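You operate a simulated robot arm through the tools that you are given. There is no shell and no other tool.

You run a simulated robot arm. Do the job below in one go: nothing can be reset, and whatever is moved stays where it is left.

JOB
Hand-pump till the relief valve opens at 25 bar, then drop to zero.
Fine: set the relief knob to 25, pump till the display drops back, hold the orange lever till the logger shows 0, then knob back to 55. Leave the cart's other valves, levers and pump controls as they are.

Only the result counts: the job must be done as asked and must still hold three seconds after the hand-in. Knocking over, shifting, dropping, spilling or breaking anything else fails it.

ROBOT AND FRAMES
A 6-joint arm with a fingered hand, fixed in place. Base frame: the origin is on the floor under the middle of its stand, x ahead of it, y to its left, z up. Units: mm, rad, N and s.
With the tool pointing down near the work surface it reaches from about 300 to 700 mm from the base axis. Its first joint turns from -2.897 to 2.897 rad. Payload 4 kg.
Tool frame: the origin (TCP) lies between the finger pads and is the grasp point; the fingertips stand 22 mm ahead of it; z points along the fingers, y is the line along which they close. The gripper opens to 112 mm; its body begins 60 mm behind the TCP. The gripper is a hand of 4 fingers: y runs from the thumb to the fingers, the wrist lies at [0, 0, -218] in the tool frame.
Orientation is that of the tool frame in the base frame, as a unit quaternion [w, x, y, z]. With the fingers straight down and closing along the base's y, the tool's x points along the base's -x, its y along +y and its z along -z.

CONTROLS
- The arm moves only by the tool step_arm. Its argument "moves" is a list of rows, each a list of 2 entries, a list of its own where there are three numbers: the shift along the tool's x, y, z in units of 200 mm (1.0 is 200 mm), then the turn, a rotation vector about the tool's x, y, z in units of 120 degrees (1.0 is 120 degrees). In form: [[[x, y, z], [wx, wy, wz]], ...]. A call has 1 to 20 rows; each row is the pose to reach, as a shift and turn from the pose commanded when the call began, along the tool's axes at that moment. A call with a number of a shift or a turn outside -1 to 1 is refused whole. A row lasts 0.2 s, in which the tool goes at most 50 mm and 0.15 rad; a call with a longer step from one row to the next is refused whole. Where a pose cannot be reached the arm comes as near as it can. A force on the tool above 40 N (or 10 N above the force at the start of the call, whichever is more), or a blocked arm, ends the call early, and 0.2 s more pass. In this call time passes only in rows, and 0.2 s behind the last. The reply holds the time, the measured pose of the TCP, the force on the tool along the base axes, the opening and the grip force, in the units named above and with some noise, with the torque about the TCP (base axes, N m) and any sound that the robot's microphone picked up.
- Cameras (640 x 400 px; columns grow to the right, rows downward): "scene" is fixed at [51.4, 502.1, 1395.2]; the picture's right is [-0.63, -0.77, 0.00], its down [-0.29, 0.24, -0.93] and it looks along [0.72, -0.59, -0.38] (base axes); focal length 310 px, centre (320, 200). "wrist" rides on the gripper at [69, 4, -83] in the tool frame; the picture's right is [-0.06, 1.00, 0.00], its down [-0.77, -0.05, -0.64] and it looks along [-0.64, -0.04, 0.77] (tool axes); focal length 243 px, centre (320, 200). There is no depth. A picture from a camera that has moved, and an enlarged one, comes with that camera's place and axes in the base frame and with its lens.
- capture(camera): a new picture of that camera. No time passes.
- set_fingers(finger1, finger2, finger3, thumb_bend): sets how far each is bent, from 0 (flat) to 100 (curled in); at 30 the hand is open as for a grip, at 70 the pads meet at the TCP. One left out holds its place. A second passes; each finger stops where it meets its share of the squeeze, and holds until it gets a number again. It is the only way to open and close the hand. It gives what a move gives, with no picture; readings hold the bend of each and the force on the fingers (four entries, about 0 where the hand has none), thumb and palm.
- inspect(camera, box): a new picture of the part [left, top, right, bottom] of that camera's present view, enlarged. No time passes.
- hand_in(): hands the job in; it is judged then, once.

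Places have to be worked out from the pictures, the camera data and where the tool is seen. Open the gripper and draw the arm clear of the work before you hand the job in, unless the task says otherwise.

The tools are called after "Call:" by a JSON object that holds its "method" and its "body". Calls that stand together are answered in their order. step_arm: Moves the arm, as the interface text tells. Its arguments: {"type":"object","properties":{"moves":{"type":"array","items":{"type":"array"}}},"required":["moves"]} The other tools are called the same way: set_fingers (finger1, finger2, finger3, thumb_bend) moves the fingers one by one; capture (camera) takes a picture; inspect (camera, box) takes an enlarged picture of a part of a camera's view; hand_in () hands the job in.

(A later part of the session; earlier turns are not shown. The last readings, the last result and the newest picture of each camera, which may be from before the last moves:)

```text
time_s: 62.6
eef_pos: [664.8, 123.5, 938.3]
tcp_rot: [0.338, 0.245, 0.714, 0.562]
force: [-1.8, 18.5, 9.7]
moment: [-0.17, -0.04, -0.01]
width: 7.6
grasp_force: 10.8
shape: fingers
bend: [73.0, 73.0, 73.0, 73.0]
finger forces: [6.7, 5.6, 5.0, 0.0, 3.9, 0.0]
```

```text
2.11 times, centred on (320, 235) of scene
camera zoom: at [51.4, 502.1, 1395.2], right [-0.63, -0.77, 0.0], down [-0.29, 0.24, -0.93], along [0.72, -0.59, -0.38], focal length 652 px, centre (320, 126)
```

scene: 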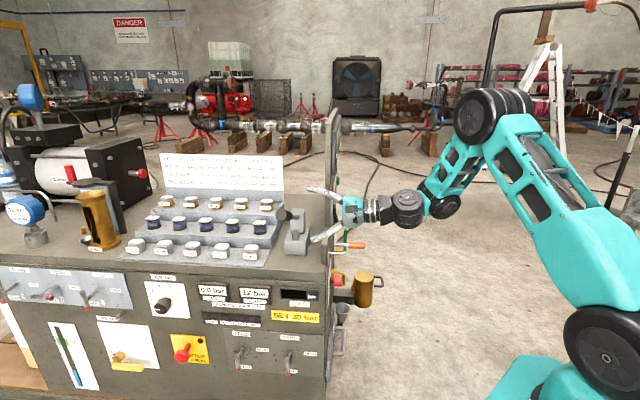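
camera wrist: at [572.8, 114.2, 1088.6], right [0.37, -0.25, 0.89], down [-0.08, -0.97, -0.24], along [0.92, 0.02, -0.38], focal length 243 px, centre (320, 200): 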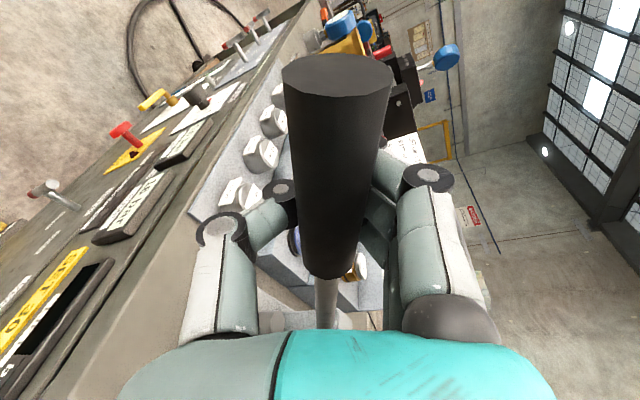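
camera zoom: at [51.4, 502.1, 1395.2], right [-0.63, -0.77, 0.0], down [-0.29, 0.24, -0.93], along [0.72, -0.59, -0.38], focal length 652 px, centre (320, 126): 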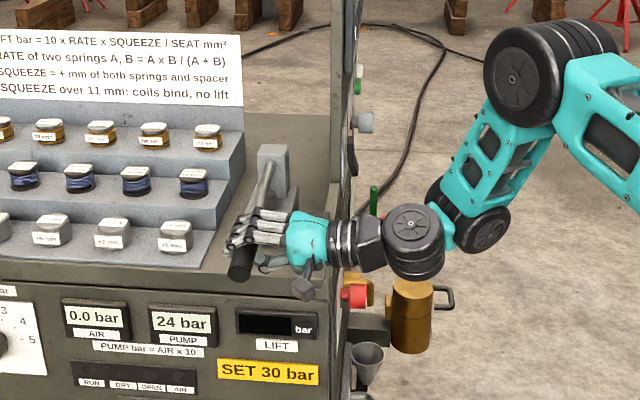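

24 bar. I lift the lever again and press down about 10°, where 25 bar should be reached.

Call:
{"method": "step_arm", "body": {"moves": [[[-0.0031, 0.0648, -0.0095], [0, 0, 0.034]], [[-0.0141, 0.1458, -0.0215], [0, 0, 0.075]], [[-0.0313, 0.2253, -0.033], [0, 0, 0.117]], [[-0.0559, 0.3033, -0.044], [0, 0, 0.159]], [[-0.0874, 0.379, -0.0535], [0, 0, 0.2]], [[-0.1249, 0.452, -0.063], [0, 0, 0.242]], [[-0.1669, 0.5183, -0.071], [0, 0, 0.282]], [[-0.1249, 0.452, -0.063], [0, 0, 0.242]], [[-0.0874, 0.379, -0.0535], [0, 0, 0.2]]]}}

Call:
{"method": "inspect", "body": {"camera": "scene", "box": [180, 140, 460, 330]}}

```text
time_s: 64.6
eef_pos: [665.1, 122.9, 1015.7]
tcp_rot: [0.214, 0.388, 0.647, 0.62]
force: [10.2, 8.2, 0.4]
moment: [-0.01, 0.09, 0.15]
width: 7.0
grasp_force: 10.4
shape: fingers
bend: [74.0, 73.0, 72.0, 73.0]
finger forces: [4.5, 4.8, 7.0, 0.0, 6.0, 0.0]
```

```text
2.11 times, centred on (320, 235) of scene
camera zoom: at [51.4, 502.1, 1395.2], right [-0.63, -0.77, 0.0], down [-0.29, 0.24, -0.93], along [0.72, -0.59, -0.38], focal length 652 px, centre (320, 126)
```

zoom: 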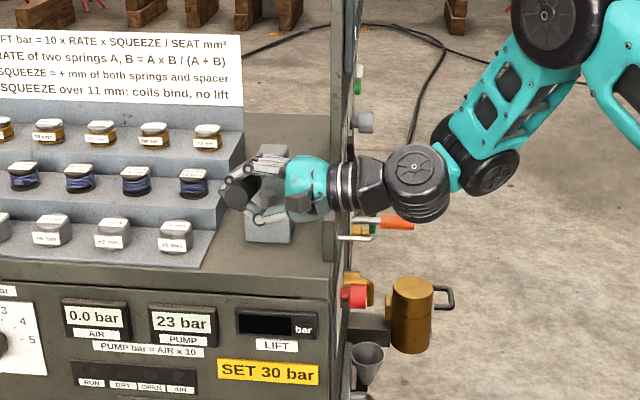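

The display went from 24 back to 23, which suggests the relief valve opened near 25. I check the nearby displays and gauge before deciding.

Call:
{"method": "capture", "body": {"camera": "wrist"}}

Call:
{"method": "inspect", "body": {"camera": "scene", "box": [0, 180, 340, 390]}}

Call:
{"method": "inspect", "body": {"camera": "scene", "box": [190, 275, 330, 350]}}

```text
taken
camera wrist: at [561.5, 123.0, 1046.3], right [0.28, -0.12, 0.95], down [-0.03, -0.99, -0.11], along [0.96, 0.0, -0.28], focal length 243 px, centre (320, 200)
```

wrist: 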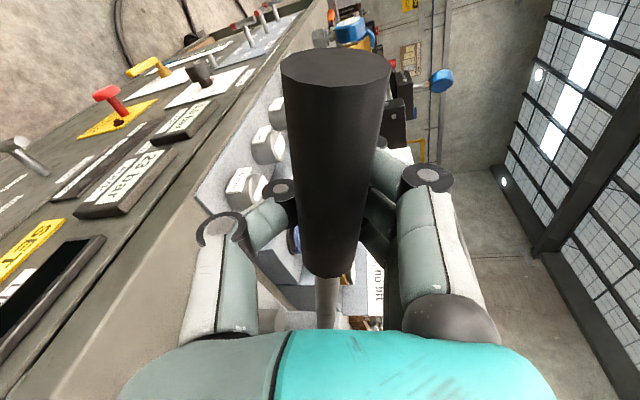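

```text
1.88 times, centred on (170, 285) of scene
camera zoom: at [51.4, 502.1, 1395.2], right [-0.63, -0.77, 0.0], down [-0.29, 0.24, -0.93], along [0.72, -0.59, -0.38], focal length 583 px, centre (602, 40)
```

zoom: 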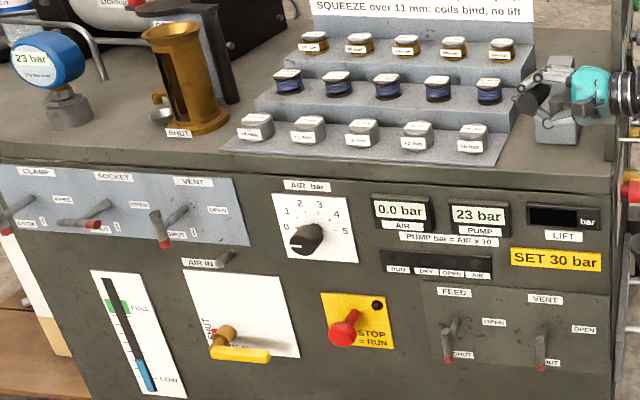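

```text
4.57 times, centred on (260, 312) of scene
camera zoom: at [51.4, 502.1, 1395.2], right [-0.63, -0.77, 0.0], down [-0.29, 0.24, -0.93], along [0.72, -0.59, -0.38], focal length 1416 px, centre (594, -314)
```

zoom: 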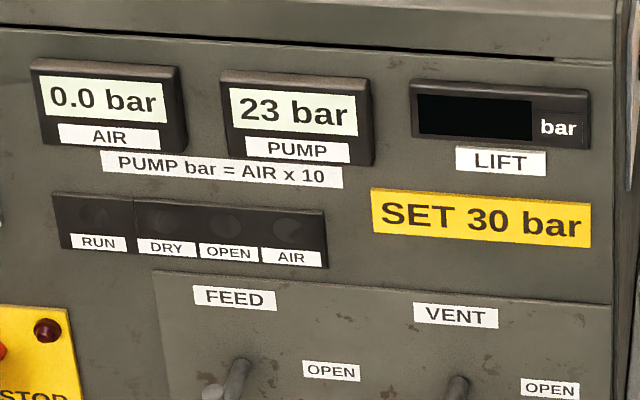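

Gauge and PUMP display both read 23 after passing 24, and nothing had leaked on earlier strokes, so the relief valve opened at 25 and the reading dropped back. I stop pumping and lift the handle back to its original raised position.

Call:
{"method": "step_arm", "body": {"moves": [[[-0.005, 0.078, -0.0085], [0, 0, 0.04]], [[-0.0175, 0.1585, -0.0165], [0, 0, 0.082]], [[-0.023, 0.1825, -0.019], [0, 0, 0.094]]]}}

Call:
{"method": "inspect", "body": {"camera": "scene", "box": [180, 140, 460, 330]}}

```text
time_s: 65.4
eef_pos: [674.9, 114.2, 1048.9]
tcp_rot: [0.15, 0.452, 0.606, 0.637]
force: [12.8, 9.7, -4.3]
moment: [-0.02, 0.09, 0.21]
width: 6.8
grasp_force: 12.4
shape: fingers
bend: [74.0, 73.0, 72.0, 73.0]
finger forces: [3.8, 5.1, 8.5, 0.1, 6.8, 0.1]
```

```text
2.11 times, centred on (320, 235) of scene
camera zoom: at [51.4, 502.1, 1395.2], right [-0.63, -0.77, 0.0], down [-0.29, 0.24, -0.93], along [0.72, -0.59, -0.38], focal length 652 px, centre (320, 126)
```

zoom: 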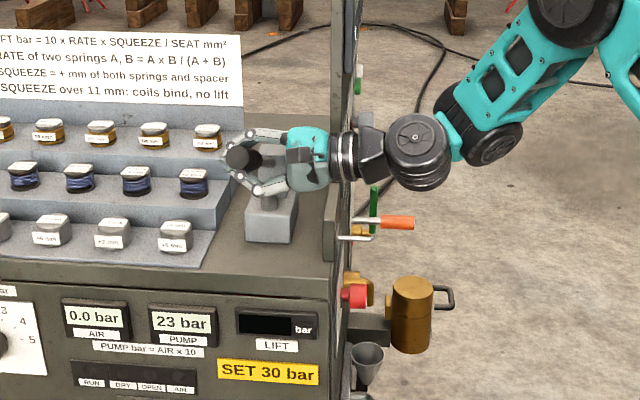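

Still 23 bar, stable. I open the hand to release the lever and check it stays up.

Call:
{"method": "set_fingers", "body": {"finger1": 30, "finger2": 30, "finger3": 30, "thumb_bend": 30}}

Call:
{"method": "capture", "body": {"camera": "wrist"}}

Call:
{"method": "inspect", "body": {"camera": "scene", "box": [180, 140, 460, 330]}}

```text
time_s: 66.4
eef_pos: [673.6, 115.0, 1050.6]
tcp_rot: [0.152, 0.45, 0.606, 0.638]
force: [-0.6, 0.6, -0.5]
moment: [0.03, 0.01, -0.01]
width: 112.6
grasp_force: 0.1
shape: fingers
bend: [30.0, 30.0, 30.0, 30.0]
finger forces: [0.0, 0.0, 0.0, 0.0, 0.1, 0.1]
```

```text
taken
camera wrist: at [574.3, 111.7, 1093.9], right [0.39, -0.27, 0.88], down [-0.08, -0.96, -0.25], along [0.92, 0.02, -0.4], focal length 243 px, centre (320, 200)
```

wrist: 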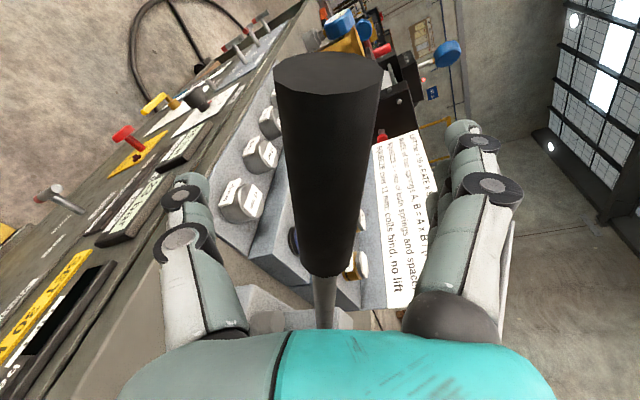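

```text
2.11 times, centred on (320, 235) of scene
camera zoom: at [51.4, 502.1, 1395.2], right [-0.63, -0.77, 0.0], down [-0.29, 0.24, -0.93], along [0.72, -0.59, -0.38], focal length 652 px, centre (320, 126)
```

zoom: 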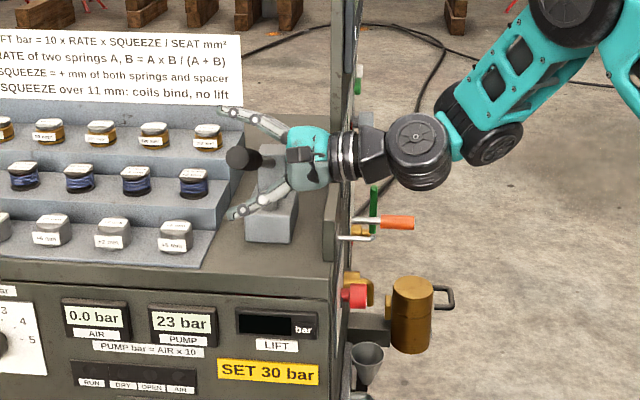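

The lever stays up and the pressure is stable at 23. I withdraw the hand straight back from the lever.

Call:
{"method": "step_arm", "body": {"moves": [[[0, 0, -0.1], [0, 0, 0]], [[0, 0, -0.25], [0, 0, 0]], [[0, 0, -0.4], [0, 0, 0]], [[0, 0, -0.55], [0, 0, 0]]]}}

Call:
{"method": "inspect", "body": {"camera": "scene", "box": [180, 140, 460, 330]}}

```text
time_s: 67.4
eef_pos: [589.6, 44.5, 1066.5]
tcp_rot: [0.15, 0.45, 0.606, 0.639]
force: [-0.2, 0.5, -0.1]
moment: [-0.03, -0.07, -0.01]
width: 112.4
grasp_force: 0.1
shape: fingers
bend: [30.0, 30.0, 30.0, 30.0]
finger forces: [0.1, 0.0, 0.0, 0.0, 0.0, 0.0]
```

```text
2.11 times, centred on (320, 235) of scene
camera zoom: at [51.4, 502.1, 1395.2], right [-0.63, -0.77, 0.0], down [-0.29, 0.24, -0.93], along [0.72, -0.59, -0.38], focal length 652 px, centre (320, 126)
```

zoom: 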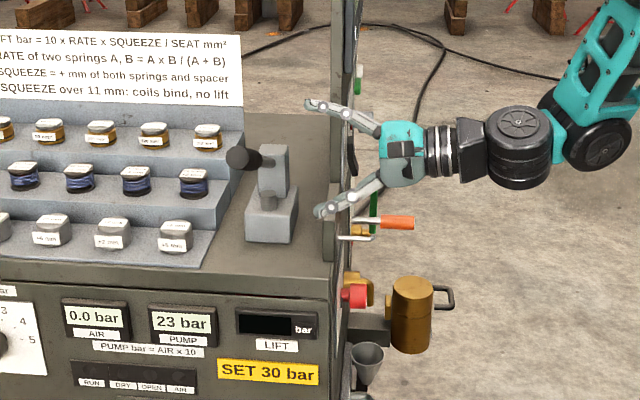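

I next swing to (580,-110,1010), hand facing roughly radially with the camera on top, on the way to the orange lever.

Call:
{"method": "step_arm", "body": {"moves": [[[-0.065, -0.01, -0.049], [-0.02, -0.0175, 0.0586]], [[-0.131, -0.02, -0.098], [-0.04, -0.035, 0.117]], [[-0.196, -0.031, -0.147], [-0.061, -0.0525, 0.176]], [[-0.262, -0.041, -0.196], [-0.081, -0.07, 0.234]], [[-0.327, -0.051, -0.245], [-0.101, -0.0875, 0.293]], [[-0.392, -0.061, -0.295], [-0.121, -0.105, 0.352]], [[-0.458, -0.071, -0.344], [-0.141, -0.1225, 0.41]], [[-0.523, -0.082, -0.393], [-0.162, -0.14, 0.469]], [[-0.589, -0.092, -0.442], [-0.182, -0.1575, 0.527]], [[-0.654, -0.102, -0.491], [-0.202, -0.175, 0.586]]]}}

Call:
{"method": "capture", "body": {"camera": "wrist"}}

Call:
{"method": "capture", "body": {"camera": "scene"}}

```text
time_s: 69.6
eef_pos: [580.5, -110.8, 1010.6]
tcp_rot: [-0.054, 0.775, 0.065, 0.626]
force: [-0.2, 0.1, -0.3]
moment: [-0.01, 0.01, 0.0]
width: 112.7
grasp_force: 0.0
shape: fingers
bend: [30.0, 30.0, 30.0, 30.0]
finger forces: [0.1, 0.0, 0.0, 0.0, 0.0, 0.0]
```

```text
taken
camera wrist: at [514.9, -126.4, 1095.9], right [0.16, -0.99, -0.06], down [-0.79, -0.08, -0.61], along [0.6, 0.15, -0.79], focal length 243 px, centre (320, 200)
```

wrist: 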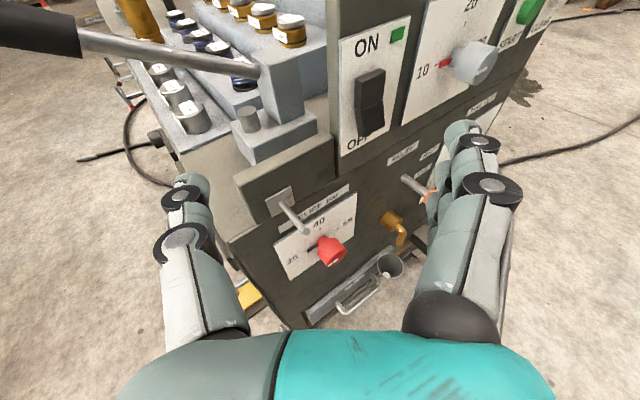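

```text
taken
```

scene: 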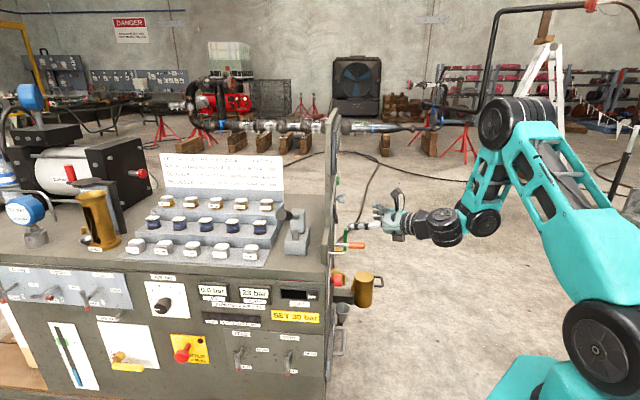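

All good. Now I move to the left of the orange lever, about 110 mm short of its grip, hand azimuth -20°, pitched -15°, rolled so thumb is above and fingers below.

Call:
{"method": "step_arm", "body": {"moves": [[[-0.068, 0.051, 0.04], [-0.016, 0.013, 0.061]], [[-0.136, 0.101, 0.081], [-0.032, 0.027, 0.121]], [[-0.204, 0.152, 0.121], [-0.048, 0.04, 0.182]], [[-0.272, 0.202, 0.162], [-0.065, 0.053, 0.243]], [[-0.34, 0.253, 0.202], [-0.081, 0.067, 0.303]], [[-0.408, 0.303, 0.242], [-0.097, 0.08, 0.364]], [[-0.477, 0.354, 0.283], [-0.113, 0.093, 0.425]], [[-0.545, 0.404, 0.323], [-0.129, 0.107, 0.486]], [[-0.613, 0.455, 0.363], [-0.145, 0.12, 0.546]], [[-0.681, 0.505, 0.404], [-0.162, 0.133, 0.607]], [[-0.749, 0.556, 0.444], [-0.178, 0.147, 0.668]], [[-0.817, 0.606, 0.485], [-0.194, 0.16, 0.728]], [[-0.885, 0.657, 0.525], [-0.21, 0.1735, 0.789]]]}}

Call:
{"method": "capture", "body": {"camera": "wrist"}}

Call:
{"method": "inspect", "body": {"camera": "scene", "box": [180, 160, 640, 400]}}

```text
time_s: 72.4
eef_pos: [660.0, -238.8, 814.2]
tcp_rot: [0.354, -0.459, 0.646, -0.497]
force: [0.4, 0.2, 0.5]
moment: [0.0, -0.02, -0.02]
width: 112.6
grasp_force: 0.1
shape: fingers
bend: [30.0, 30.0, 30.0, 30.0]
finger forces: [0.0, 0.0, 0.1, 0.0, 0.0, 0.0]
out of reach, approached as far as the arm can: row 13
```

```text
taken
camera wrist: at [561.1, -278.6, 831.8], right [-0.22, 0.14, -0.97], down [-0.32, 0.92, 0.21], along [0.92, 0.36, -0.16], focal length 243 px, centre (320, 200)
```

wrist: 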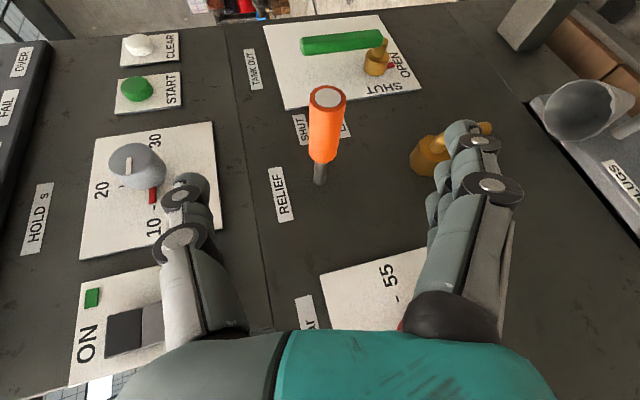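

```text
1.39 times, centred on (410, 280) of scene
camera zoom: at [51.4, 502.1, 1395.2], right [-0.63, -0.77, 0.0], down [-0.29, 0.24, -0.93], along [0.72, -0.59, -0.38], focal length 431 px, centre (195, 89)
```

zoom: 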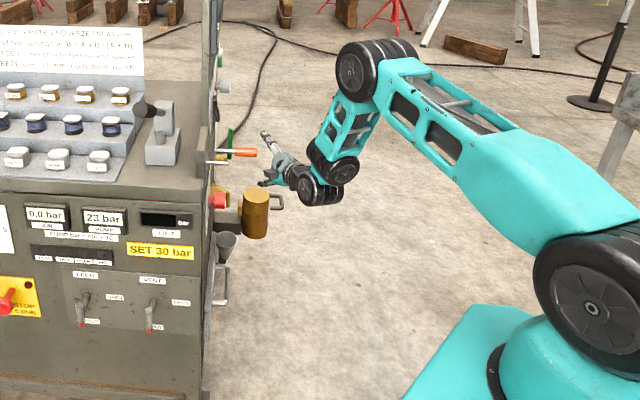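

The hand is left of the orange lever with the lever ahead between thumb and fingers. I advance half way toward the grip to check the arm follows.

Call:
{"method": "step_arm", "body": {"moves": [[[-0.01, 0.005, 0.1], [0, 0, 0]], [[-0.02, 0.01, 0.2], [0, 0, 0]], [[-0.027, 0.012, 0.29], [0, 0, 0]]]}}

Call:
{"method": "capture", "body": {"camera": "wrist"}}

Call:
{"method": "inspect", "body": {"camera": "scene", "box": [300, 180, 500, 305]}}

```text
time_s: 73.2
eef_pos: [704.9, -267.1, 795.6]
tcp_rot: [0.354, -0.462, 0.643, -0.498]
force: [0.8, 0.6, 0.2]
moment: [-0.03, 0.06, -0.01]
width: 112.8
grasp_force: 0.0
shape: fingers
bend: [30.0, 30.0, 30.0, 30.0]
finger forces: [0.1, 0.0, 0.0, 0.0, 0.0, 0.0]
out of reach, approached as far as the arm can: row 1, 2, 3
```

```text
taken
camera wrist: at [605.2, -306.2, 813.6], right [-0.22, 0.14, -0.97], down [-0.33, 0.92, 0.21], along [0.92, 0.36, -0.16], focal length 243 px, centre (320, 200)
```

wrist: 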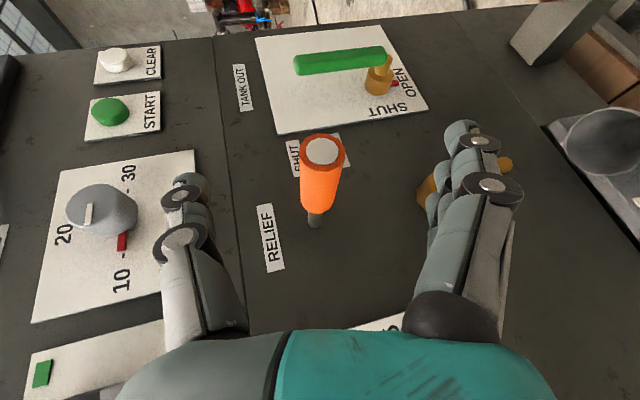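

```text
3.20 times, centred on (400, 242) of scene
camera zoom: at [51.4, 502.1, 1395.2], right [-0.63, -0.77, 0.0], down [-0.29, 0.24, -0.93], along [0.72, -0.59, -0.38], focal length 991 px, centre (64, 64)
```

zoom: 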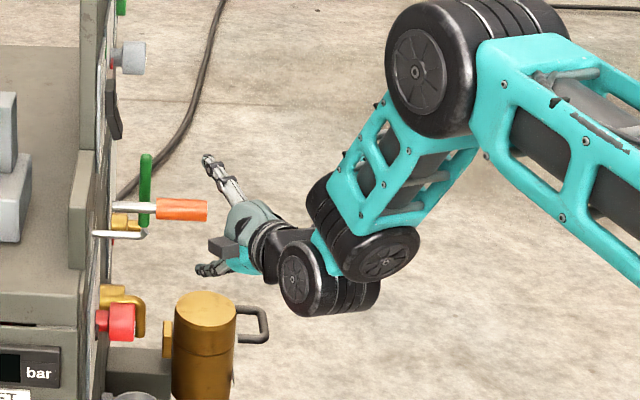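

The arm lags about 17 mm sideways, so some wrist joint is at its limit. I roll back 15° to relieve it and see if the pose becomes reachable.

Call:
{"method": "step_arm", "body": {"moves": [[[-0.03, 0, 0], [0, 0, -0.06]], [[-0.06, 0, 0], [0, 0, -0.125]]]}}

```text
time_s: 73.8
eef_pos: [708.7, -255.9, 796.5]
tcp_rot: [0.282, -0.537, 0.582, -0.542]
force: [0.0, -0.4, 0.1]
moment: [-0.01, -0.01, -0.03]
width: 112.5
grasp_force: 0.1
shape: fingers
bend: [30.0, 30.0, 30.0, 30.0]
finger forces: [0.1, 0.1, 0.0, 0.1, 0.1, 0.0]
```

Rolling back 15° made the pose reachable. I advance 60 mm so the lever's orange grip lies between thumb (above) and fingers (below).

Call:
{"method": "step_arm", "body": {"moves": [[[-0.014, -0.002, 0.075], [0, 0, 0]], [[-0.028, -0.004, 0.15], [0, 0, 0]], [[-0.042, -0.006, 0.225], [0, 0, 0]], [[-0.056, -0.0085, 0.301], [0, 0, 0]]]}}

Call:
{"method": "capture", "body": {"camera": "wrist"}}

Call:
{"method": "inspect", "body": {"camera": "scene", "box": [300, 180, 500, 305]}}

```text
time_s: 74.8
eef_pos: [767.4, -264.4, 781.0]
tcp_rot: [0.281, -0.536, 0.584, -0.541]
force: [0.1, -0.1, -0.2]
moment: [-0.01, 0.02, -0.02]
width: 112.5
grasp_force: 0.0
shape: fingers
bend: [30.0, 30.0, 30.0, 30.0]
finger forces: [0.0, 0.0, 0.0, 0.0, 0.0, 0.1]
```

```text
taken
camera wrist: at [671.8, -302.8, 815.4], right [-0.3, -0.1, -0.95], down [-0.36, 0.93, 0.02], along [0.88, 0.35, -0.32], focal length 243 px, centre (320, 200)
```

wrist: 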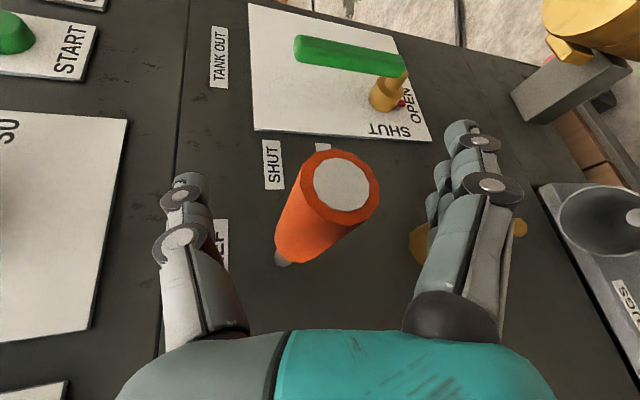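

```text
3.20 times, centred on (400, 242) of scene
camera zoom: at [51.4, 502.1, 1395.2], right [-0.63, -0.77, 0.0], down [-0.29, 0.24, -0.93], along [0.72, -0.59, -0.38], focal length 991 px, centre (64, 64)
```

zoom: 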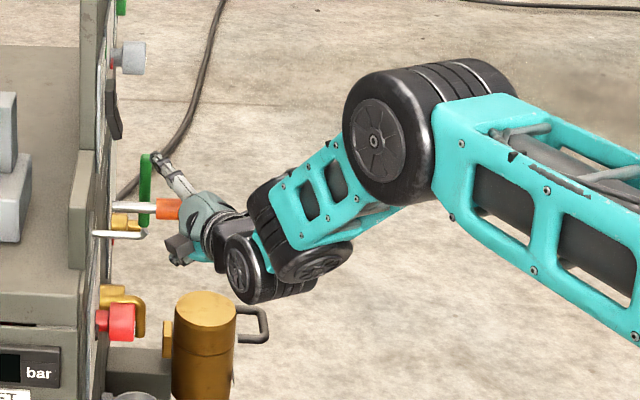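

The grip is centred between thumb and fingers. I close the hand on the orange grip.

Call:
{"method": "set_fingers", "body": {"finger1": 75, "finger2": 75, "finger3": 75, "thumb_bend": 72}}

Call:
{"method": "capture", "body": {"camera": "wrist"}}

Call:
{"method": "inspect", "body": {"camera": "scene", "box": [180, 180, 460, 330]}}

```text
time_s: 75.8
eef_pos: [768.0, -264.9, 780.0]
tcp_rot: [0.281, -0.536, 0.583, -0.542]
force: [9.2, -2.6, 3.0]
moment: [0.08, 0.01, -0.06]
width: 8.4
grasp_force: 5.8
shape: fingers
bend: [75.0, 74.0, 73.0, 68.0]
finger forces: [1.7, 0.1, 2.6, 0.0, 7.2, 0.1]
```

```text
taken
camera wrist: at [671.9, -303.1, 815.9], right [-0.3, -0.1, -0.95], down [-0.36, 0.93, 0.02], along [0.88, 0.35, -0.32], focal length 243 px, centre (320, 200)
```

wrist: 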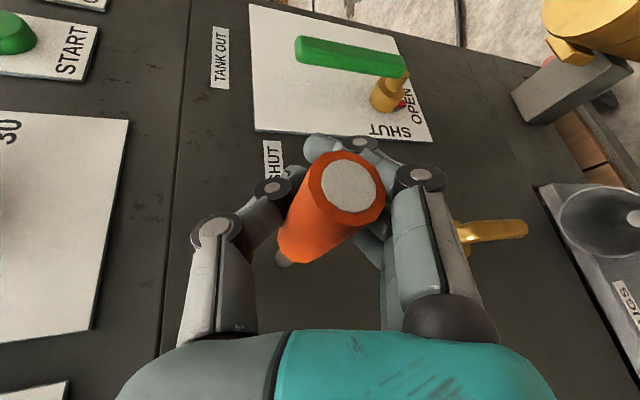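

```text
2.29 times, centred on (320, 255) of scene
camera zoom: at [51.4, 502.1, 1395.2], right [-0.63, -0.77, 0.0], down [-0.29, 0.24, -0.93], along [0.72, -0.59, -0.38], focal length 708 px, centre (320, 74)
```

zoom: 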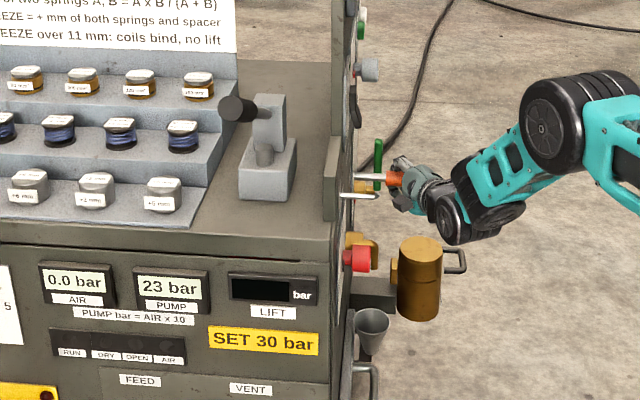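

The hand holds the grip. I press the lever down about 15° toward LIFT and watch the pressure display.

Call:
{"method": "step_arm", "body": {"moves": [[[-0.0165, 0.0495, 0.015], [0, 0, 0]], [[-0.0395, 0.0955, 0.0335], [0, 0, 0]]]}}

Call:
{"method": "inspect", "body": {"camera": "scene", "box": [180, 180, 460, 330]}}

Call:
{"method": "capture", "body": {"camera": "wrist"}}

```text
time_s: 76.4
eef_pos: [768.3, -265.1, 759.8]
tcp_rot: [0.281, -0.536, 0.583, -0.542]
force: [0.6, -11.3, 9.6]
moment: [0.53, -0.43, 0.1]
width: 13.2
grasp_force: 13.2
shape: fingers
bend: [74.0, 75.0, 75.0, 68.0]
finger forces: [7.7, 0.0, 0.0, 0.0, 18.5, 0.0]
```

```text
2.29 times, centred on (320, 255) of scene
camera zoom: at [51.4, 502.1, 1395.2], right [-0.63, -0.77, 0.0], down [-0.29, 0.24, -0.93], along [0.72, -0.59, -0.38], focal length 708 px, centre (320, 74)
```

zoom: 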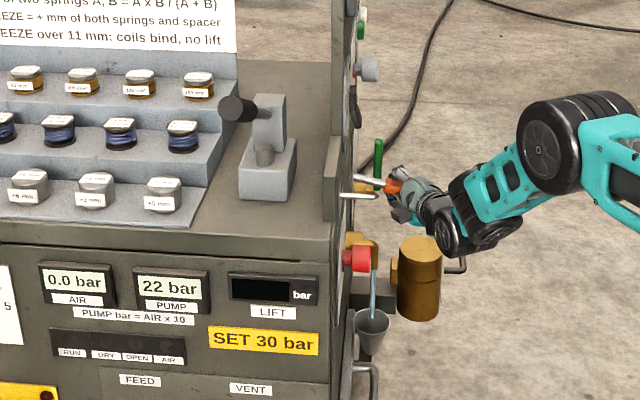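

```text
taken
camera wrist: at [673.0, -302.5, 794.7], right [-0.3, -0.1, -0.95], down [-0.36, 0.93, 0.01], along [0.88, 0.35, -0.32], focal length 243 px, centre (320, 200)
```

wrist: 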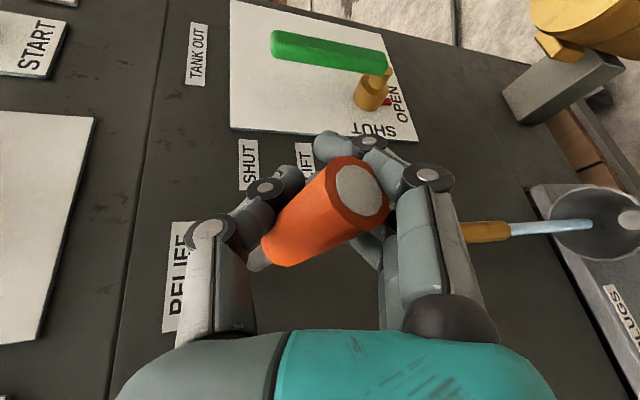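

Water is flowing from the brass tap into the funnel and the pressure is falling (22 bar). I press a little further down and hold for about three seconds.

Call:
{"method": "step_arm", "body": {"moves": [[[-0.018, 0.03, 0.014], [0, 0, 0]], [[-0.034, 0.054, 0.026], [0, 0, 0]], [[-0.034, 0.054, 0.026], [0, 0, 0]], [[-0.034, 0.054, 0.026], [0, 0, 0]], [[-0.034, 0.054, 0.026], [0, 0, 0]], [[-0.034, 0.054, 0.026], [0, 0, 0]], [[-0.034, 0.054, 0.026], [0, 0, 0]], [[-0.034, 0.054, 0.026], [0, 0, 0]], [[-0.034, 0.054, 0.026], [0, 0, 0]], [[-0.034, 0.054, 0.026], [0, 0, 0]], [[-0.034, 0.054, 0.026], [0, 0, 0]], [[-0.034, 0.054, 0.026], [0, 0, 0]], [[-0.034, 0.054, 0.026], [0, 0, 0]], [[-0.034, 0.054, 0.026], [0, 0, 0]], [[-0.034, 0.054, 0.026], [0, 0, 0]]]}}

Call:
{"method": "inspect", "body": {"camera": "scene", "box": [180, 180, 460, 330]}}

Call:
{"method": "capture", "body": {"camera": "wrist"}}

```text
time_s: 79.6
eef_pos: [769.9, -262.0, 746.0]
tcp_rot: [0.28, -0.536, 0.583, -0.542]
force: [-0.3, -26.0, 10.5]
moment: [0.92, -0.65, -0.05]
width: 16.9
grasp_force: 21.9
shape: fingers
bend: [73.0, 75.0, 75.0, 68.0]
finger forces: [8.8, 4.7, 0.0, 0.0, 31.3, 0.1]
```

```text
2.29 times, centred on (320, 255) of scene
camera zoom: at [51.4, 502.1, 1395.2], right [-0.63, -0.77, 0.0], down [-0.29, 0.24, -0.93], along [0.72, -0.59, -0.38], focal length 708 px, centre (320, 74)
```

zoom: 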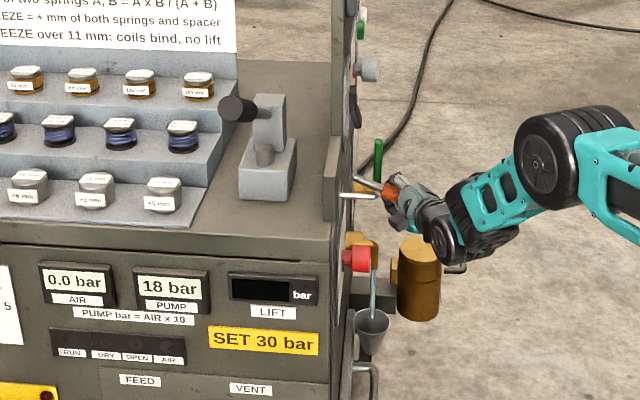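

```text
taken
camera wrist: at [675.4, -300.2, 781.3], right [-0.3, -0.1, -0.95], down [-0.36, 0.93, 0.02], along [0.88, 0.35, -0.32], focal length 243 px, centre (320, 200)
```

wrist: 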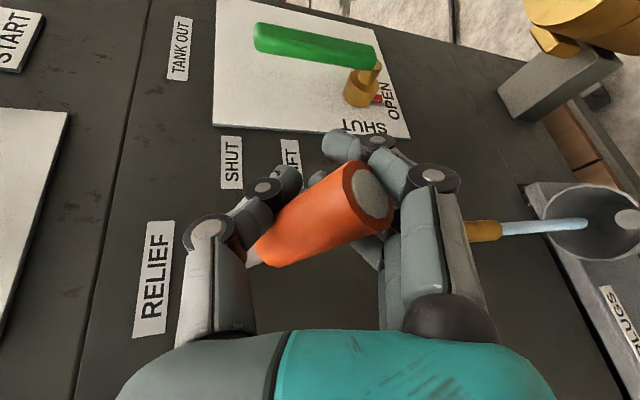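

Pressure is dropping about 1.3 bar/s (18 now) with the lever held. I relax the sideways load slightly and keep holding for 4 s.

Call:
{"method": "step_arm", "body": {"moves": [[[0.014, 0.0025, 0.005], [0, 0, 0]], [[0.014, 0.0025, 0.005], [0, 0, 0]], [[0.014, 0.0025, 0.005], [0, 0, 0]], [[0.014, 0.0025, 0.005], [0, 0, 0]], [[0.014, 0.0025, 0.005], [0, 0, 0]], [[0.014, 0.0025, 0.005], [0, 0, 0]], [[0.014, 0.0025, 0.005], [0, 0, 0]], [[0.014, 0.0025, 0.005], [0, 0, 0]], [[0.014, 0.0025, 0.005], [0, 0, 0]], [[0.014, 0.0025, 0.005], [0, 0, 0]], [[0.014, 0.0025, 0.005], [0, 0, 0]], [[0.014, 0.0025, 0.005], [0, 0, 0]], [[0.014, 0.0025, 0.005], [0, 0, 0]], [[0.014, 0.0025, 0.005], [0, 0, 0]], [[0.014, 0.0025, 0.005], [0, 0, 0]], [[0.014, 0.0025, 0.005], [0, 0, 0]], [[0.014, 0.0025, 0.005], [0, 0, 0]], [[0.014, 0.0025, 0.005], [0, 0, 0]], [[0.014, 0.0025, 0.005], [0, 0, 0]], [[0.014, 0.0025, 0.005], [0, 0, 0]]]}}

Call:
{"method": "inspect", "body": {"camera": "scene", "box": [180, 180, 460, 330]}}

```text
time_s: 83.8
eef_pos: [771.6, -262.9, 745.1]
tcp_rot: [0.281, -0.537, 0.583, -0.542]
force: [-4.1, -8.5, 9.3]
moment: [0.48, -0.31, -0.03]
width: 15.6
grasp_force: 12.1
shape: fingers
bend: [74.0, 75.0, 75.0, 68.0]
finger forces: [5.5, 2.4, 0.0, 0.0, 16.8, 0.0]
```

```text
2.29 times, centred on (320, 255) of scene
camera zoom: at [51.4, 502.1, 1395.2], right [-0.63, -0.77, 0.0], down [-0.29, 0.24, -0.93], along [0.72, -0.59, -0.38], focal length 708 px, centre (320, 74)
```

zoom: 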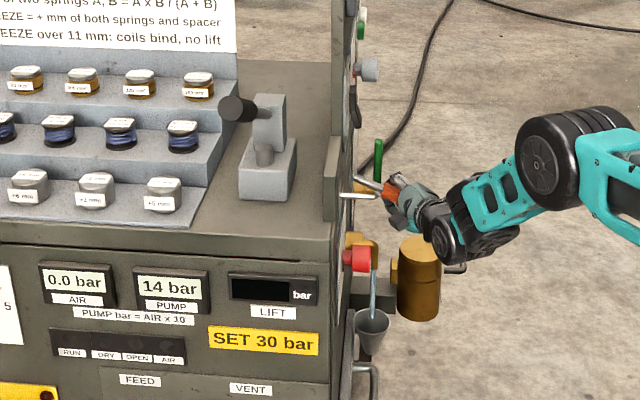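

14 bar, dropping about 1 bar/s. I press another 8 mm to see whether it vents faster, and keep holding.

Call:
{"method": "step_arm", "body": {"moves": [[[-0.011, 0.016, 0.008], [0, 0, 0]], [[-0.0225, 0.0325, 0.016], [0, 0, 0]], [[-0.0225, 0.0325, 0.016], [0, 0, 0]], [[-0.0225, 0.0325, 0.016], [0, 0, 0]], [[-0.0225, 0.0325, 0.016], [0, 0, 0]], [[-0.0225, 0.0325, 0.016], [0, 0, 0]], [[-0.0225, 0.0325, 0.016], [0, 0, 0]], [[-0.0225, 0.0325, 0.016], [0, 0, 0]], [[-0.0225, 0.0325, 0.016], [0, 0, 0]], [[-0.0225, 0.0325, 0.016], [0, 0, 0]], [[-0.0225, 0.0325, 0.016], [0, 0, 0]], [[-0.0225, 0.0325, 0.016], [0, 0, 0]], [[-0.0225, 0.0325, 0.016], [0, 0, 0]], [[-0.0225, 0.0325, 0.016], [0, 0, 0]], [[-0.0225, 0.0325, 0.016], [0, 0, 0]], [[-0.0225, 0.0325, 0.016], [0, 0, 0]], [[-0.0225, 0.0325, 0.016], [0, 0, 0]], [[-0.0225, 0.0325, 0.016], [0, 0, 0]], [[-0.0225, 0.0325, 0.016], [0, 0, 0]], [[-0.0225, 0.0325, 0.016], [0, 0, 0]]]}}

Call:
{"method": "inspect", "body": {"camera": "scene", "box": [180, 180, 460, 330]}}

Call:
{"method": "capture", "body": {"camera": "wrist"}}

```text
time_s: 88.0
eef_pos: [773.9, -263.6, 738.9]
tcp_rot: [0.281, -0.535, 0.582, -0.544]
force: [-6.8, -23.8, 25.6]
moment: [0.8, -0.26, -0.03]
width: 14.9
grasp_force: 17.4
shape: fingers
bend: [74.0, 75.0, 75.0, 68.0]
finger forces: [3.5, 0.0, 0.0, 0.0, 31.4, 0.0]
```

```text
2.29 times, centred on (320, 255) of scene
camera zoom: at [51.4, 502.1, 1395.2], right [-0.63, -0.77, 0.0], down [-0.29, 0.24, -0.93], along [0.72, -0.59, -0.38], focal length 708 px, centre (320, 74)
```

zoom: 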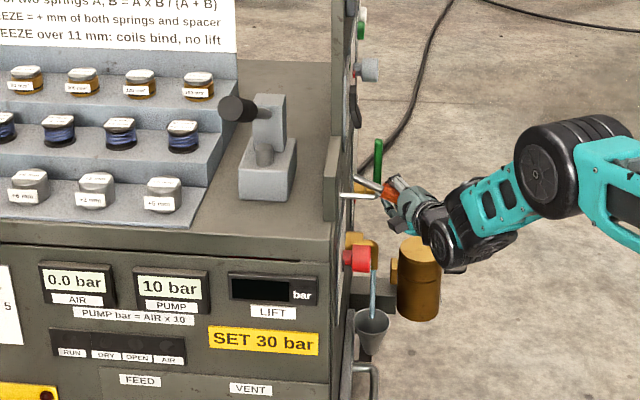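

```text
taken
camera wrist: at [677.9, -301.1, 774.9], right [-0.3, -0.1, -0.95], down [-0.36, 0.93, 0.01], along [0.88, 0.35, -0.32], focal length 243 px, centre (320, 200)
```

wrist: 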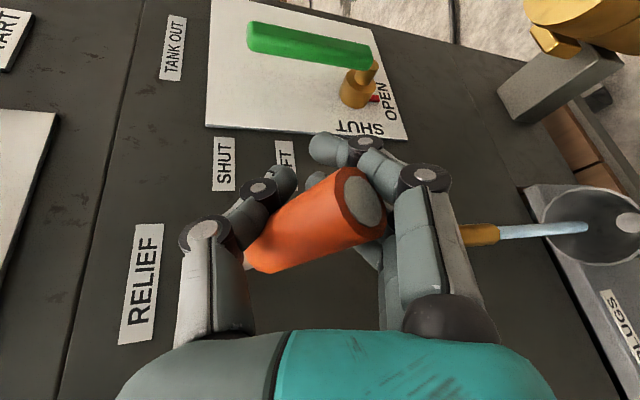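

It falls linearly at about 0.95 bar/s (10 bar now); the lever is at its stop. I ease back half of that push and keep holding.

Call:
{"method": "step_arm", "body": {"moves": [[[0.0115, -0.016, -0.008], [0, 0, 0]], [[0.0115, -0.016, -0.008], [0, 0, 0]], [[0.0115, -0.016, -0.008], [0, 0, 0]], [[0.0115, -0.016, -0.008], [0, 0, 0]], [[0.0115, -0.016, -0.008], [0, 0, 0]], [[0.0115, -0.016, -0.008], [0, 0, 0]], [[0.0115, -0.016, -0.008], [0, 0, 0]], [[0.0115, -0.016, -0.008], [0, 0, 0]], [[0.0115, -0.016, -0.008], [0, 0, 0]], [[0.0115, -0.016, -0.008], [0, 0, 0]], [[0.0115, -0.016, -0.008], [0, 0, 0]], [[0.0115, -0.016, -0.008], [0, 0, 0]], [[0.0115, -0.016, -0.008], [0, 0, 0]], [[0.0115, -0.016, -0.008], [0, 0, 0]], [[0.0115, -0.016, -0.008], [0, 0, 0]], [[0.0115, -0.016, -0.008], [0, 0, 0]], [[0.0115, -0.016, -0.008], [0, 0, 0]], [[0.0115, -0.016, -0.008], [0, 0, 0]], [[0.0115, -0.016, -0.008], [0, 0, 0]], [[0.0115, -0.016, -0.008], [0, 0, 0]]]}}

Call:
{"method": "inspect", "body": {"camera": "scene", "box": [180, 180, 460, 330]}}

```text
time_s: 92.2
eef_pos: [772.1, -262.7, 741.4]
tcp_rot: [0.281, -0.536, 0.583, -0.541]
force: [4.8, -23.1, 10.3]
moment: [0.63, -0.11, -0.04]
width: 15.1
grasp_force: 16.3
shape: fingers
bend: [74.0, 75.0, 75.0, 67.0]
finger forces: [6.8, 0.7, 0.0, 0.0, 25.6, 0.0]
```

```text
2.29 times, centred on (320, 255) of scene
camera zoom: at [51.4, 502.1, 1395.2], right [-0.63, -0.77, 0.0], down [-0.29, 0.24, -0.93], along [0.72, -0.59, -0.38], focal length 708 px, centre (320, 74)
```

zoom: 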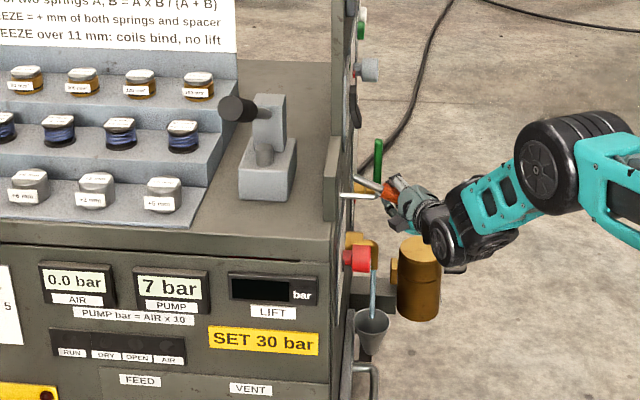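

7 bar; I keep holding another 4 s.

Call:
{"method": "step_arm", "body": {"moves": [[[0.005, 0, 0], [0, 0, 0]], [[0.01, 0, 0], [0, 0, 0]], [[0.01, 0, 0], [0, 0, 0]], [[0.01, 0, 0], [0, 0, 0]], [[0.01, 0, 0], [0, 0, 0]], [[0.01, 0, 0], [0, 0, 0]], [[0.01, 0, 0], [0, 0, 0]], [[0.01, 0, 0], [0, 0, 0]], [[0.01, 0, 0], [0, 0, 0]], [[0.01, 0, 0], [0, 0, 0]], [[0.01, 0, 0], [0, 0, 0]], [[0.01, 0, 0], [0, 0, 0]], [[0.01, 0, 0], [0, 0, 0]], [[0.01, 0, 0], [0, 0, 0]], [[0.01, 0, 0], [0, 0, 0]], [[0.01, 0, 0], [0, 0, 0]], [[0.01, 0, 0], [0, 0, 0]], [[0.01, 0, 0], [0, 0, 0]], [[0.01, 0, 0], [0, 0, 0]], [[0.01, 0, 0], [0, 0, 0]]]}}

Call:
{"method": "inspect", "body": {"camera": "scene", "box": [180, 180, 460, 330]}}

```text
time_s: 96.4
eef_pos: [773.5, -264.0, 741.7]
tcp_rot: [0.282, -0.536, 0.583, -0.541]
force: [7.9, -8.0, 9.5]
moment: [0.34, -0.02, -0.02]
width: 14.8
grasp_force: 10.2
shape: fingers
bend: [74.0, 75.0, 75.0, 67.0]
finger forces: [3.9, 0.9, 0.0, 0.0, 16.1, 0.1]
```

```text
2.29 times, centred on (320, 255) of scene
camera zoom: at [51.4, 502.1, 1395.2], right [-0.63, -0.77, 0.0], down [-0.29, 0.24, -0.93], along [0.72, -0.59, -0.38], focal length 708 px, centre (320, 74)
```

zoom: 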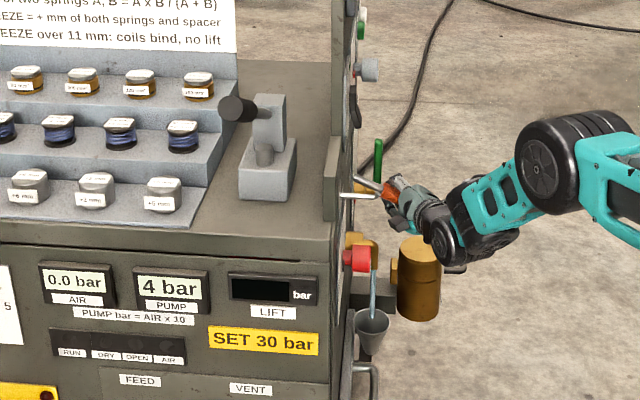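

4 bar; still flowing. I hold another 4 s.

Call:
{"method": "step_arm", "body": {"moves": [[[0, 0, 0], [0, 0, 0]], [[0, 0, 0], [0, 0, 0]], [[0, 0, 0], [0, 0, 0]], [[0, 0, 0], [0, 0, 0]], [[0, 0, 0], [0, 0, 0]], [[0, 0, 0], [0, 0, 0]], [[0, 0, 0], [0, 0, 0]], [[0, 0, 0], [0, 0, 0]], [[0, 0, 0], [0, 0, 0]], [[0, 0, 0], [0, 0, 0]], [[0, 0, 0], [0, 0, 0]], [[0, 0, 0], [0, 0, 0]], [[0, 0, 0], [0, 0, 0]], [[0, 0, 0], [0, 0, 0]], [[0, 0, 0], [0, 0, 0]], [[0, 0, 0], [0, 0, 0]], [[0, 0, 0], [0, 0, 0]], [[0, 0, 0], [0, 0, 0]], [[0, 0, 0], [0, 0, 0]], [[0, 0, 0], [0, 0, 0]]]}}

Call:
{"method": "inspect", "body": {"camera": "scene", "box": [180, 180, 460, 330]}}

Call:
{"method": "capture", "body": {"camera": "wrist"}}

```text
time_s: 100.6
eef_pos: [772.3, -265.1, 741.5]
tcp_rot: [0.282, -0.536, 0.583, -0.542]
force: [7.2, -8.2, 10.2]
moment: [0.37, -0.02, -0.05]
width: 15.0
grasp_force: 10.6
shape: fingers
bend: [74.0, 75.0, 75.0, 67.0]
finger forces: [3.7, 1.0, 0.1, 0.0, 16.0, 0.0]
```

```text
2.29 times, centred on (320, 255) of scene
camera zoom: at [51.4, 502.1, 1395.2], right [-0.63, -0.77, 0.0], down [-0.29, 0.24, -0.93], along [0.72, -0.59, -0.38], focal length 708 px, centre (320, 74)
```

zoom: 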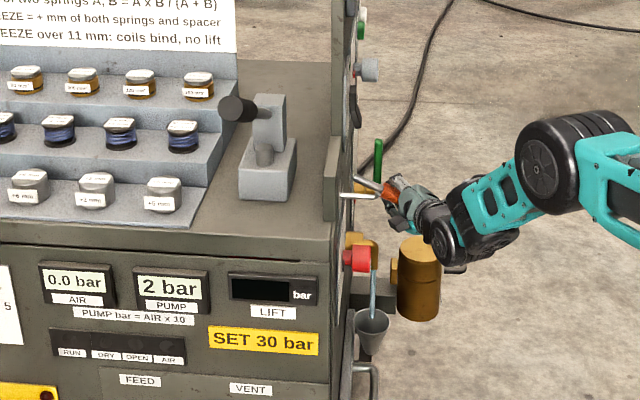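

```text
taken
camera wrist: at [676.8, -302.1, 777.3], right [-0.3, -0.1, -0.95], down [-0.36, 0.93, 0.02], along [0.88, 0.35, -0.32], focal length 243 px, centre (320, 200)
```

wrist: 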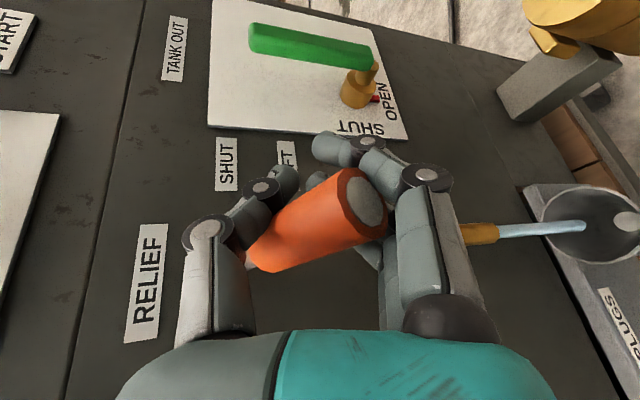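

2 bar, still flowing. I keep holding.

Call:
{"method": "step_arm", "body": {"moves": [[[0, 0, 0], [0, 0, 0]], [[0, 0, 0], [0, 0, 0]], [[0, 0, 0], [0, 0, 0]], [[0, 0, 0], [0, 0, 0]], [[0, 0, 0], [0, 0, 0]], [[0, 0, 0], [0, 0, 0]], [[0, 0, 0], [0, 0, 0]], [[0, 0, 0], [0, 0, 0]], [[0, 0, 0], [0, 0, 0]], [[0, 0, 0], [0, 0, 0]], [[0, 0, 0], [0, 0, 0]], [[0, 0, 0], [0, 0, 0]], [[0, 0, 0], [0, 0, 0]], [[0, 0, 0], [0, 0, 0]], [[0, 0, 0], [0, 0, 0]], [[0, 0, 0], [0, 0, 0]], [[0, 0, 0], [0, 0, 0]], [[0, 0, 0], [0, 0, 0]], [[0, 0, 0], [0, 0, 0]], [[0, 0, 0], [0, 0, 0]]]}}

Call:
{"method": "inspect", "body": {"camera": "scene", "box": [180, 180, 460, 330]}}

Call:
{"method": "capture", "body": {"camera": "wrist"}}

```text
time_s: 104.8
eef_pos: [772.9, -263.4, 742.2]
tcp_rot: [0.281, -0.536, 0.583, -0.542]
force: [8.8, -7.7, 9.6]
moment: [0.33, -0.02, -0.04]
width: 14.8
grasp_force: 10.9
shape: fingers
bend: [74.0, 75.0, 75.0, 67.0]
finger forces: [3.8, 0.9, 0.0, 0.0, 16.0, 0.0]
```

```text
2.29 times, centred on (320, 255) of scene
camera zoom: at [51.4, 502.1, 1395.2], right [-0.63, -0.77, 0.0], down [-0.29, 0.24, -0.93], along [0.72, -0.59, -0.38], focal length 708 px, centre (320, 74)
```

zoom: 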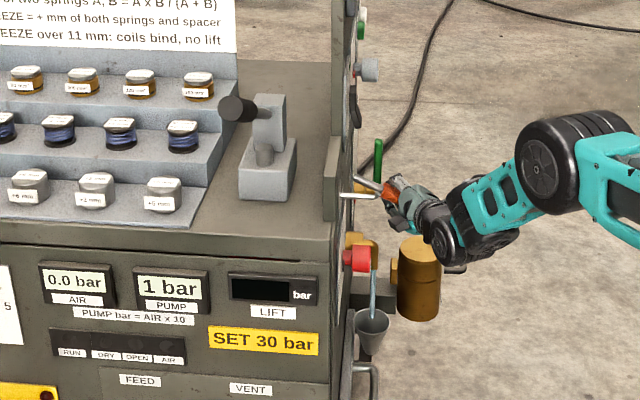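

```text
taken
camera wrist: at [676.8, -302.1, 777.3], right [-0.3, -0.1, -0.95], down [-0.36, 0.93, 0.02], along [0.88, 0.35, -0.32], focal length 243 px, centre (320, 200)
```

wrist: 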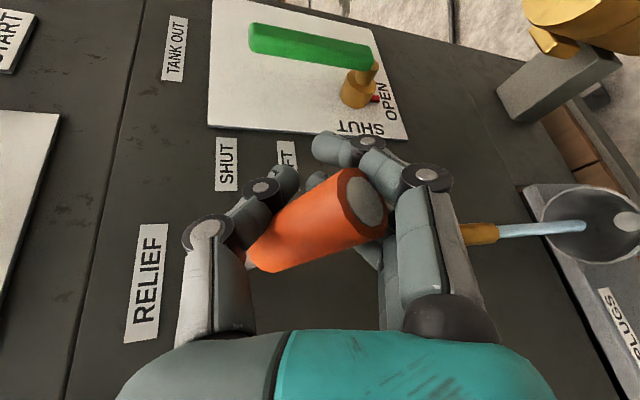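

1 bar and the water still runs; I hold on.

Call:
{"method": "step_arm", "body": {"moves": [[[0, 0, 0], [0, 0, 0]], [[0, 0, 0], [0, 0, 0]], [[0, 0, 0], [0, 0, 0]], [[0, 0, 0], [0, 0, 0]], [[0, 0, 0], [0, 0, 0]], [[0, 0, 0], [0, 0, 0]], [[0, 0, 0], [0, 0, 0]], [[0, 0, 0], [0, 0, 0]], [[0, 0, 0], [0, 0, 0]], [[0, 0, 0], [0, 0, 0]], [[0, 0, 0], [0, 0, 0]], [[0, 0, 0], [0, 0, 0]], [[0, 0, 0], [0, 0, 0]], [[0, 0, 0], [0, 0, 0]], [[0, 0, 0], [0, 0, 0]], [[0, 0, 0], [0, 0, 0]], [[0, 0, 0], [0, 0, 0]], [[0, 0, 0], [0, 0, 0]], [[0, 0, 0], [0, 0, 0]], [[0, 0, 0], [0, 0, 0]]]}}

Call:
{"method": "inspect", "body": {"camera": "scene", "box": [180, 180, 460, 330]}}

Call:
{"method": "capture", "body": {"camera": "wrist"}}

```text
time_s: 109.0
eef_pos: [772.8, -263.6, 742.6]
tcp_rot: [0.282, -0.536, 0.583, -0.542]
force: [7.8, -7.8, 9.0]
moment: [0.35, -0.04, -0.04]
width: 15.0
grasp_force: 11.0
shape: fingers
bend: [74.0, 75.0, 75.0, 67.0]
finger forces: [3.8, 1.0, 0.0, 0.0, 15.9, 0.0]
```

```text
2.29 times, centred on (320, 255) of scene
camera zoom: at [51.4, 502.1, 1395.2], right [-0.63, -0.77, 0.0], down [-0.29, 0.24, -0.93], along [0.72, -0.59, -0.38], focal length 708 px, centre (320, 74)
```

zoom: 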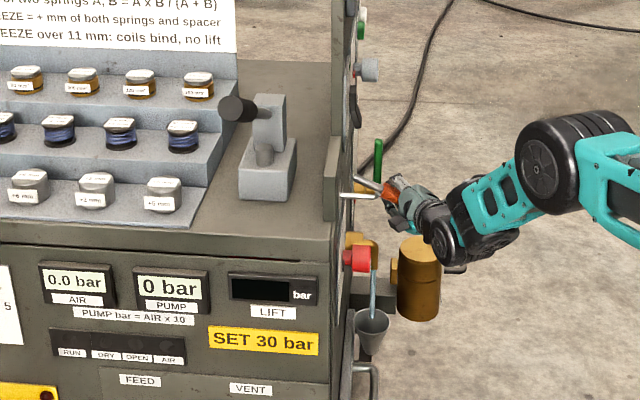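

```text
taken
camera wrist: at [676.8, -302.2, 777.3], right [-0.3, -0.1, -0.95], down [-0.36, 0.93, 0.02], along [0.88, 0.35, -0.32], focal length 243 px, centre (320, 200)
```

wrist: 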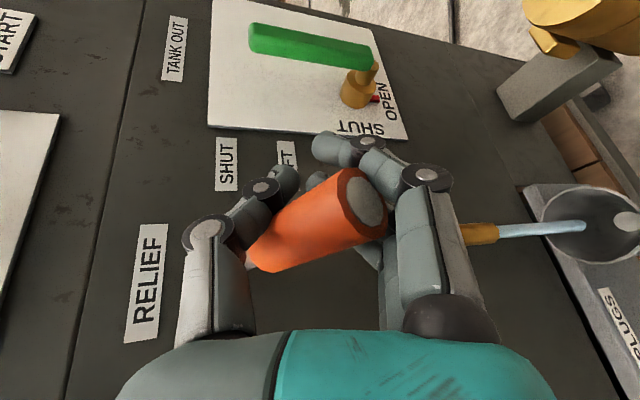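

PUMP reads 0 but a stream is still visible, so I hold longer to make sure it is fully vented.

Call:
{"method": "step_arm", "body": {"moves": [[[0, 0, 0], [0, 0, 0]], [[0, 0, 0], [0, 0, 0]], [[0, 0, 0], [0, 0, 0]], [[0, 0, 0], [0, 0, 0]], [[0, 0, 0], [0, 0, 0]], [[0, 0, 0], [0, 0, 0]], [[0, 0, 0], [0, 0, 0]], [[0, 0, 0], [0, 0, 0]], [[0, 0, 0], [0, 0, 0]], [[0, 0, 0], [0, 0, 0]], [[0, 0, 0], [0, 0, 0]], [[0, 0, 0], [0, 0, 0]], [[0, 0, 0], [0, 0, 0]], [[0, 0, 0], [0, 0, 0]], [[0, 0, 0], [0, 0, 0]], [[0, 0, 0], [0, 0, 0]], [[0, 0, 0], [0, 0, 0]], [[0, 0, 0], [0, 0, 0]], [[0, 0, 0], [0, 0, 0]], [[0, 0, 0], [0, 0, 0]]]}}

Call:
{"method": "inspect", "body": {"camera": "wrist", "box": [400, 150, 640, 300]}}

```text
time_s: 113.2
eef_pos: [772.6, -264.2, 742.3]
tcp_rot: [0.281, -0.536, 0.583, -0.542]
force: [8.0, -7.5, 10.2]
moment: [0.35, -0.03, -0.08]
width: 14.4
grasp_force: 10.4
shape: fingers
bend: [74.0, 75.0, 75.0, 67.0]
finger forces: [3.8, 1.0, 0.0, 0.0, 16.0, 0.0]
```

```text
2.67 times, centred on (520, 225) of wrist
camera zoom: at [676.8, -302.2, 777.3], right [-0.3, -0.1, -0.95], down [-0.36, 0.93, 0.02], along [0.88, 0.35, -0.32], focal length 647 px, centre (-213, 133)
```

zoom: 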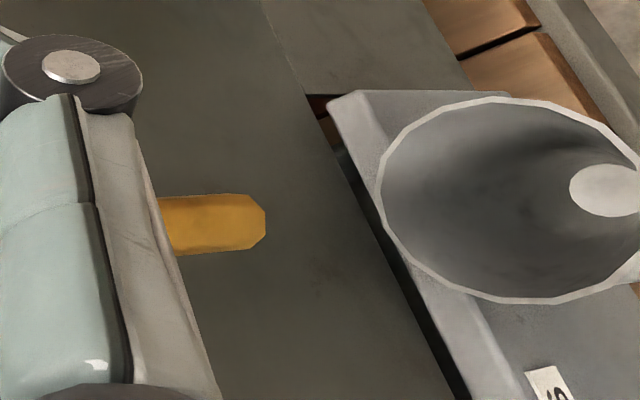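

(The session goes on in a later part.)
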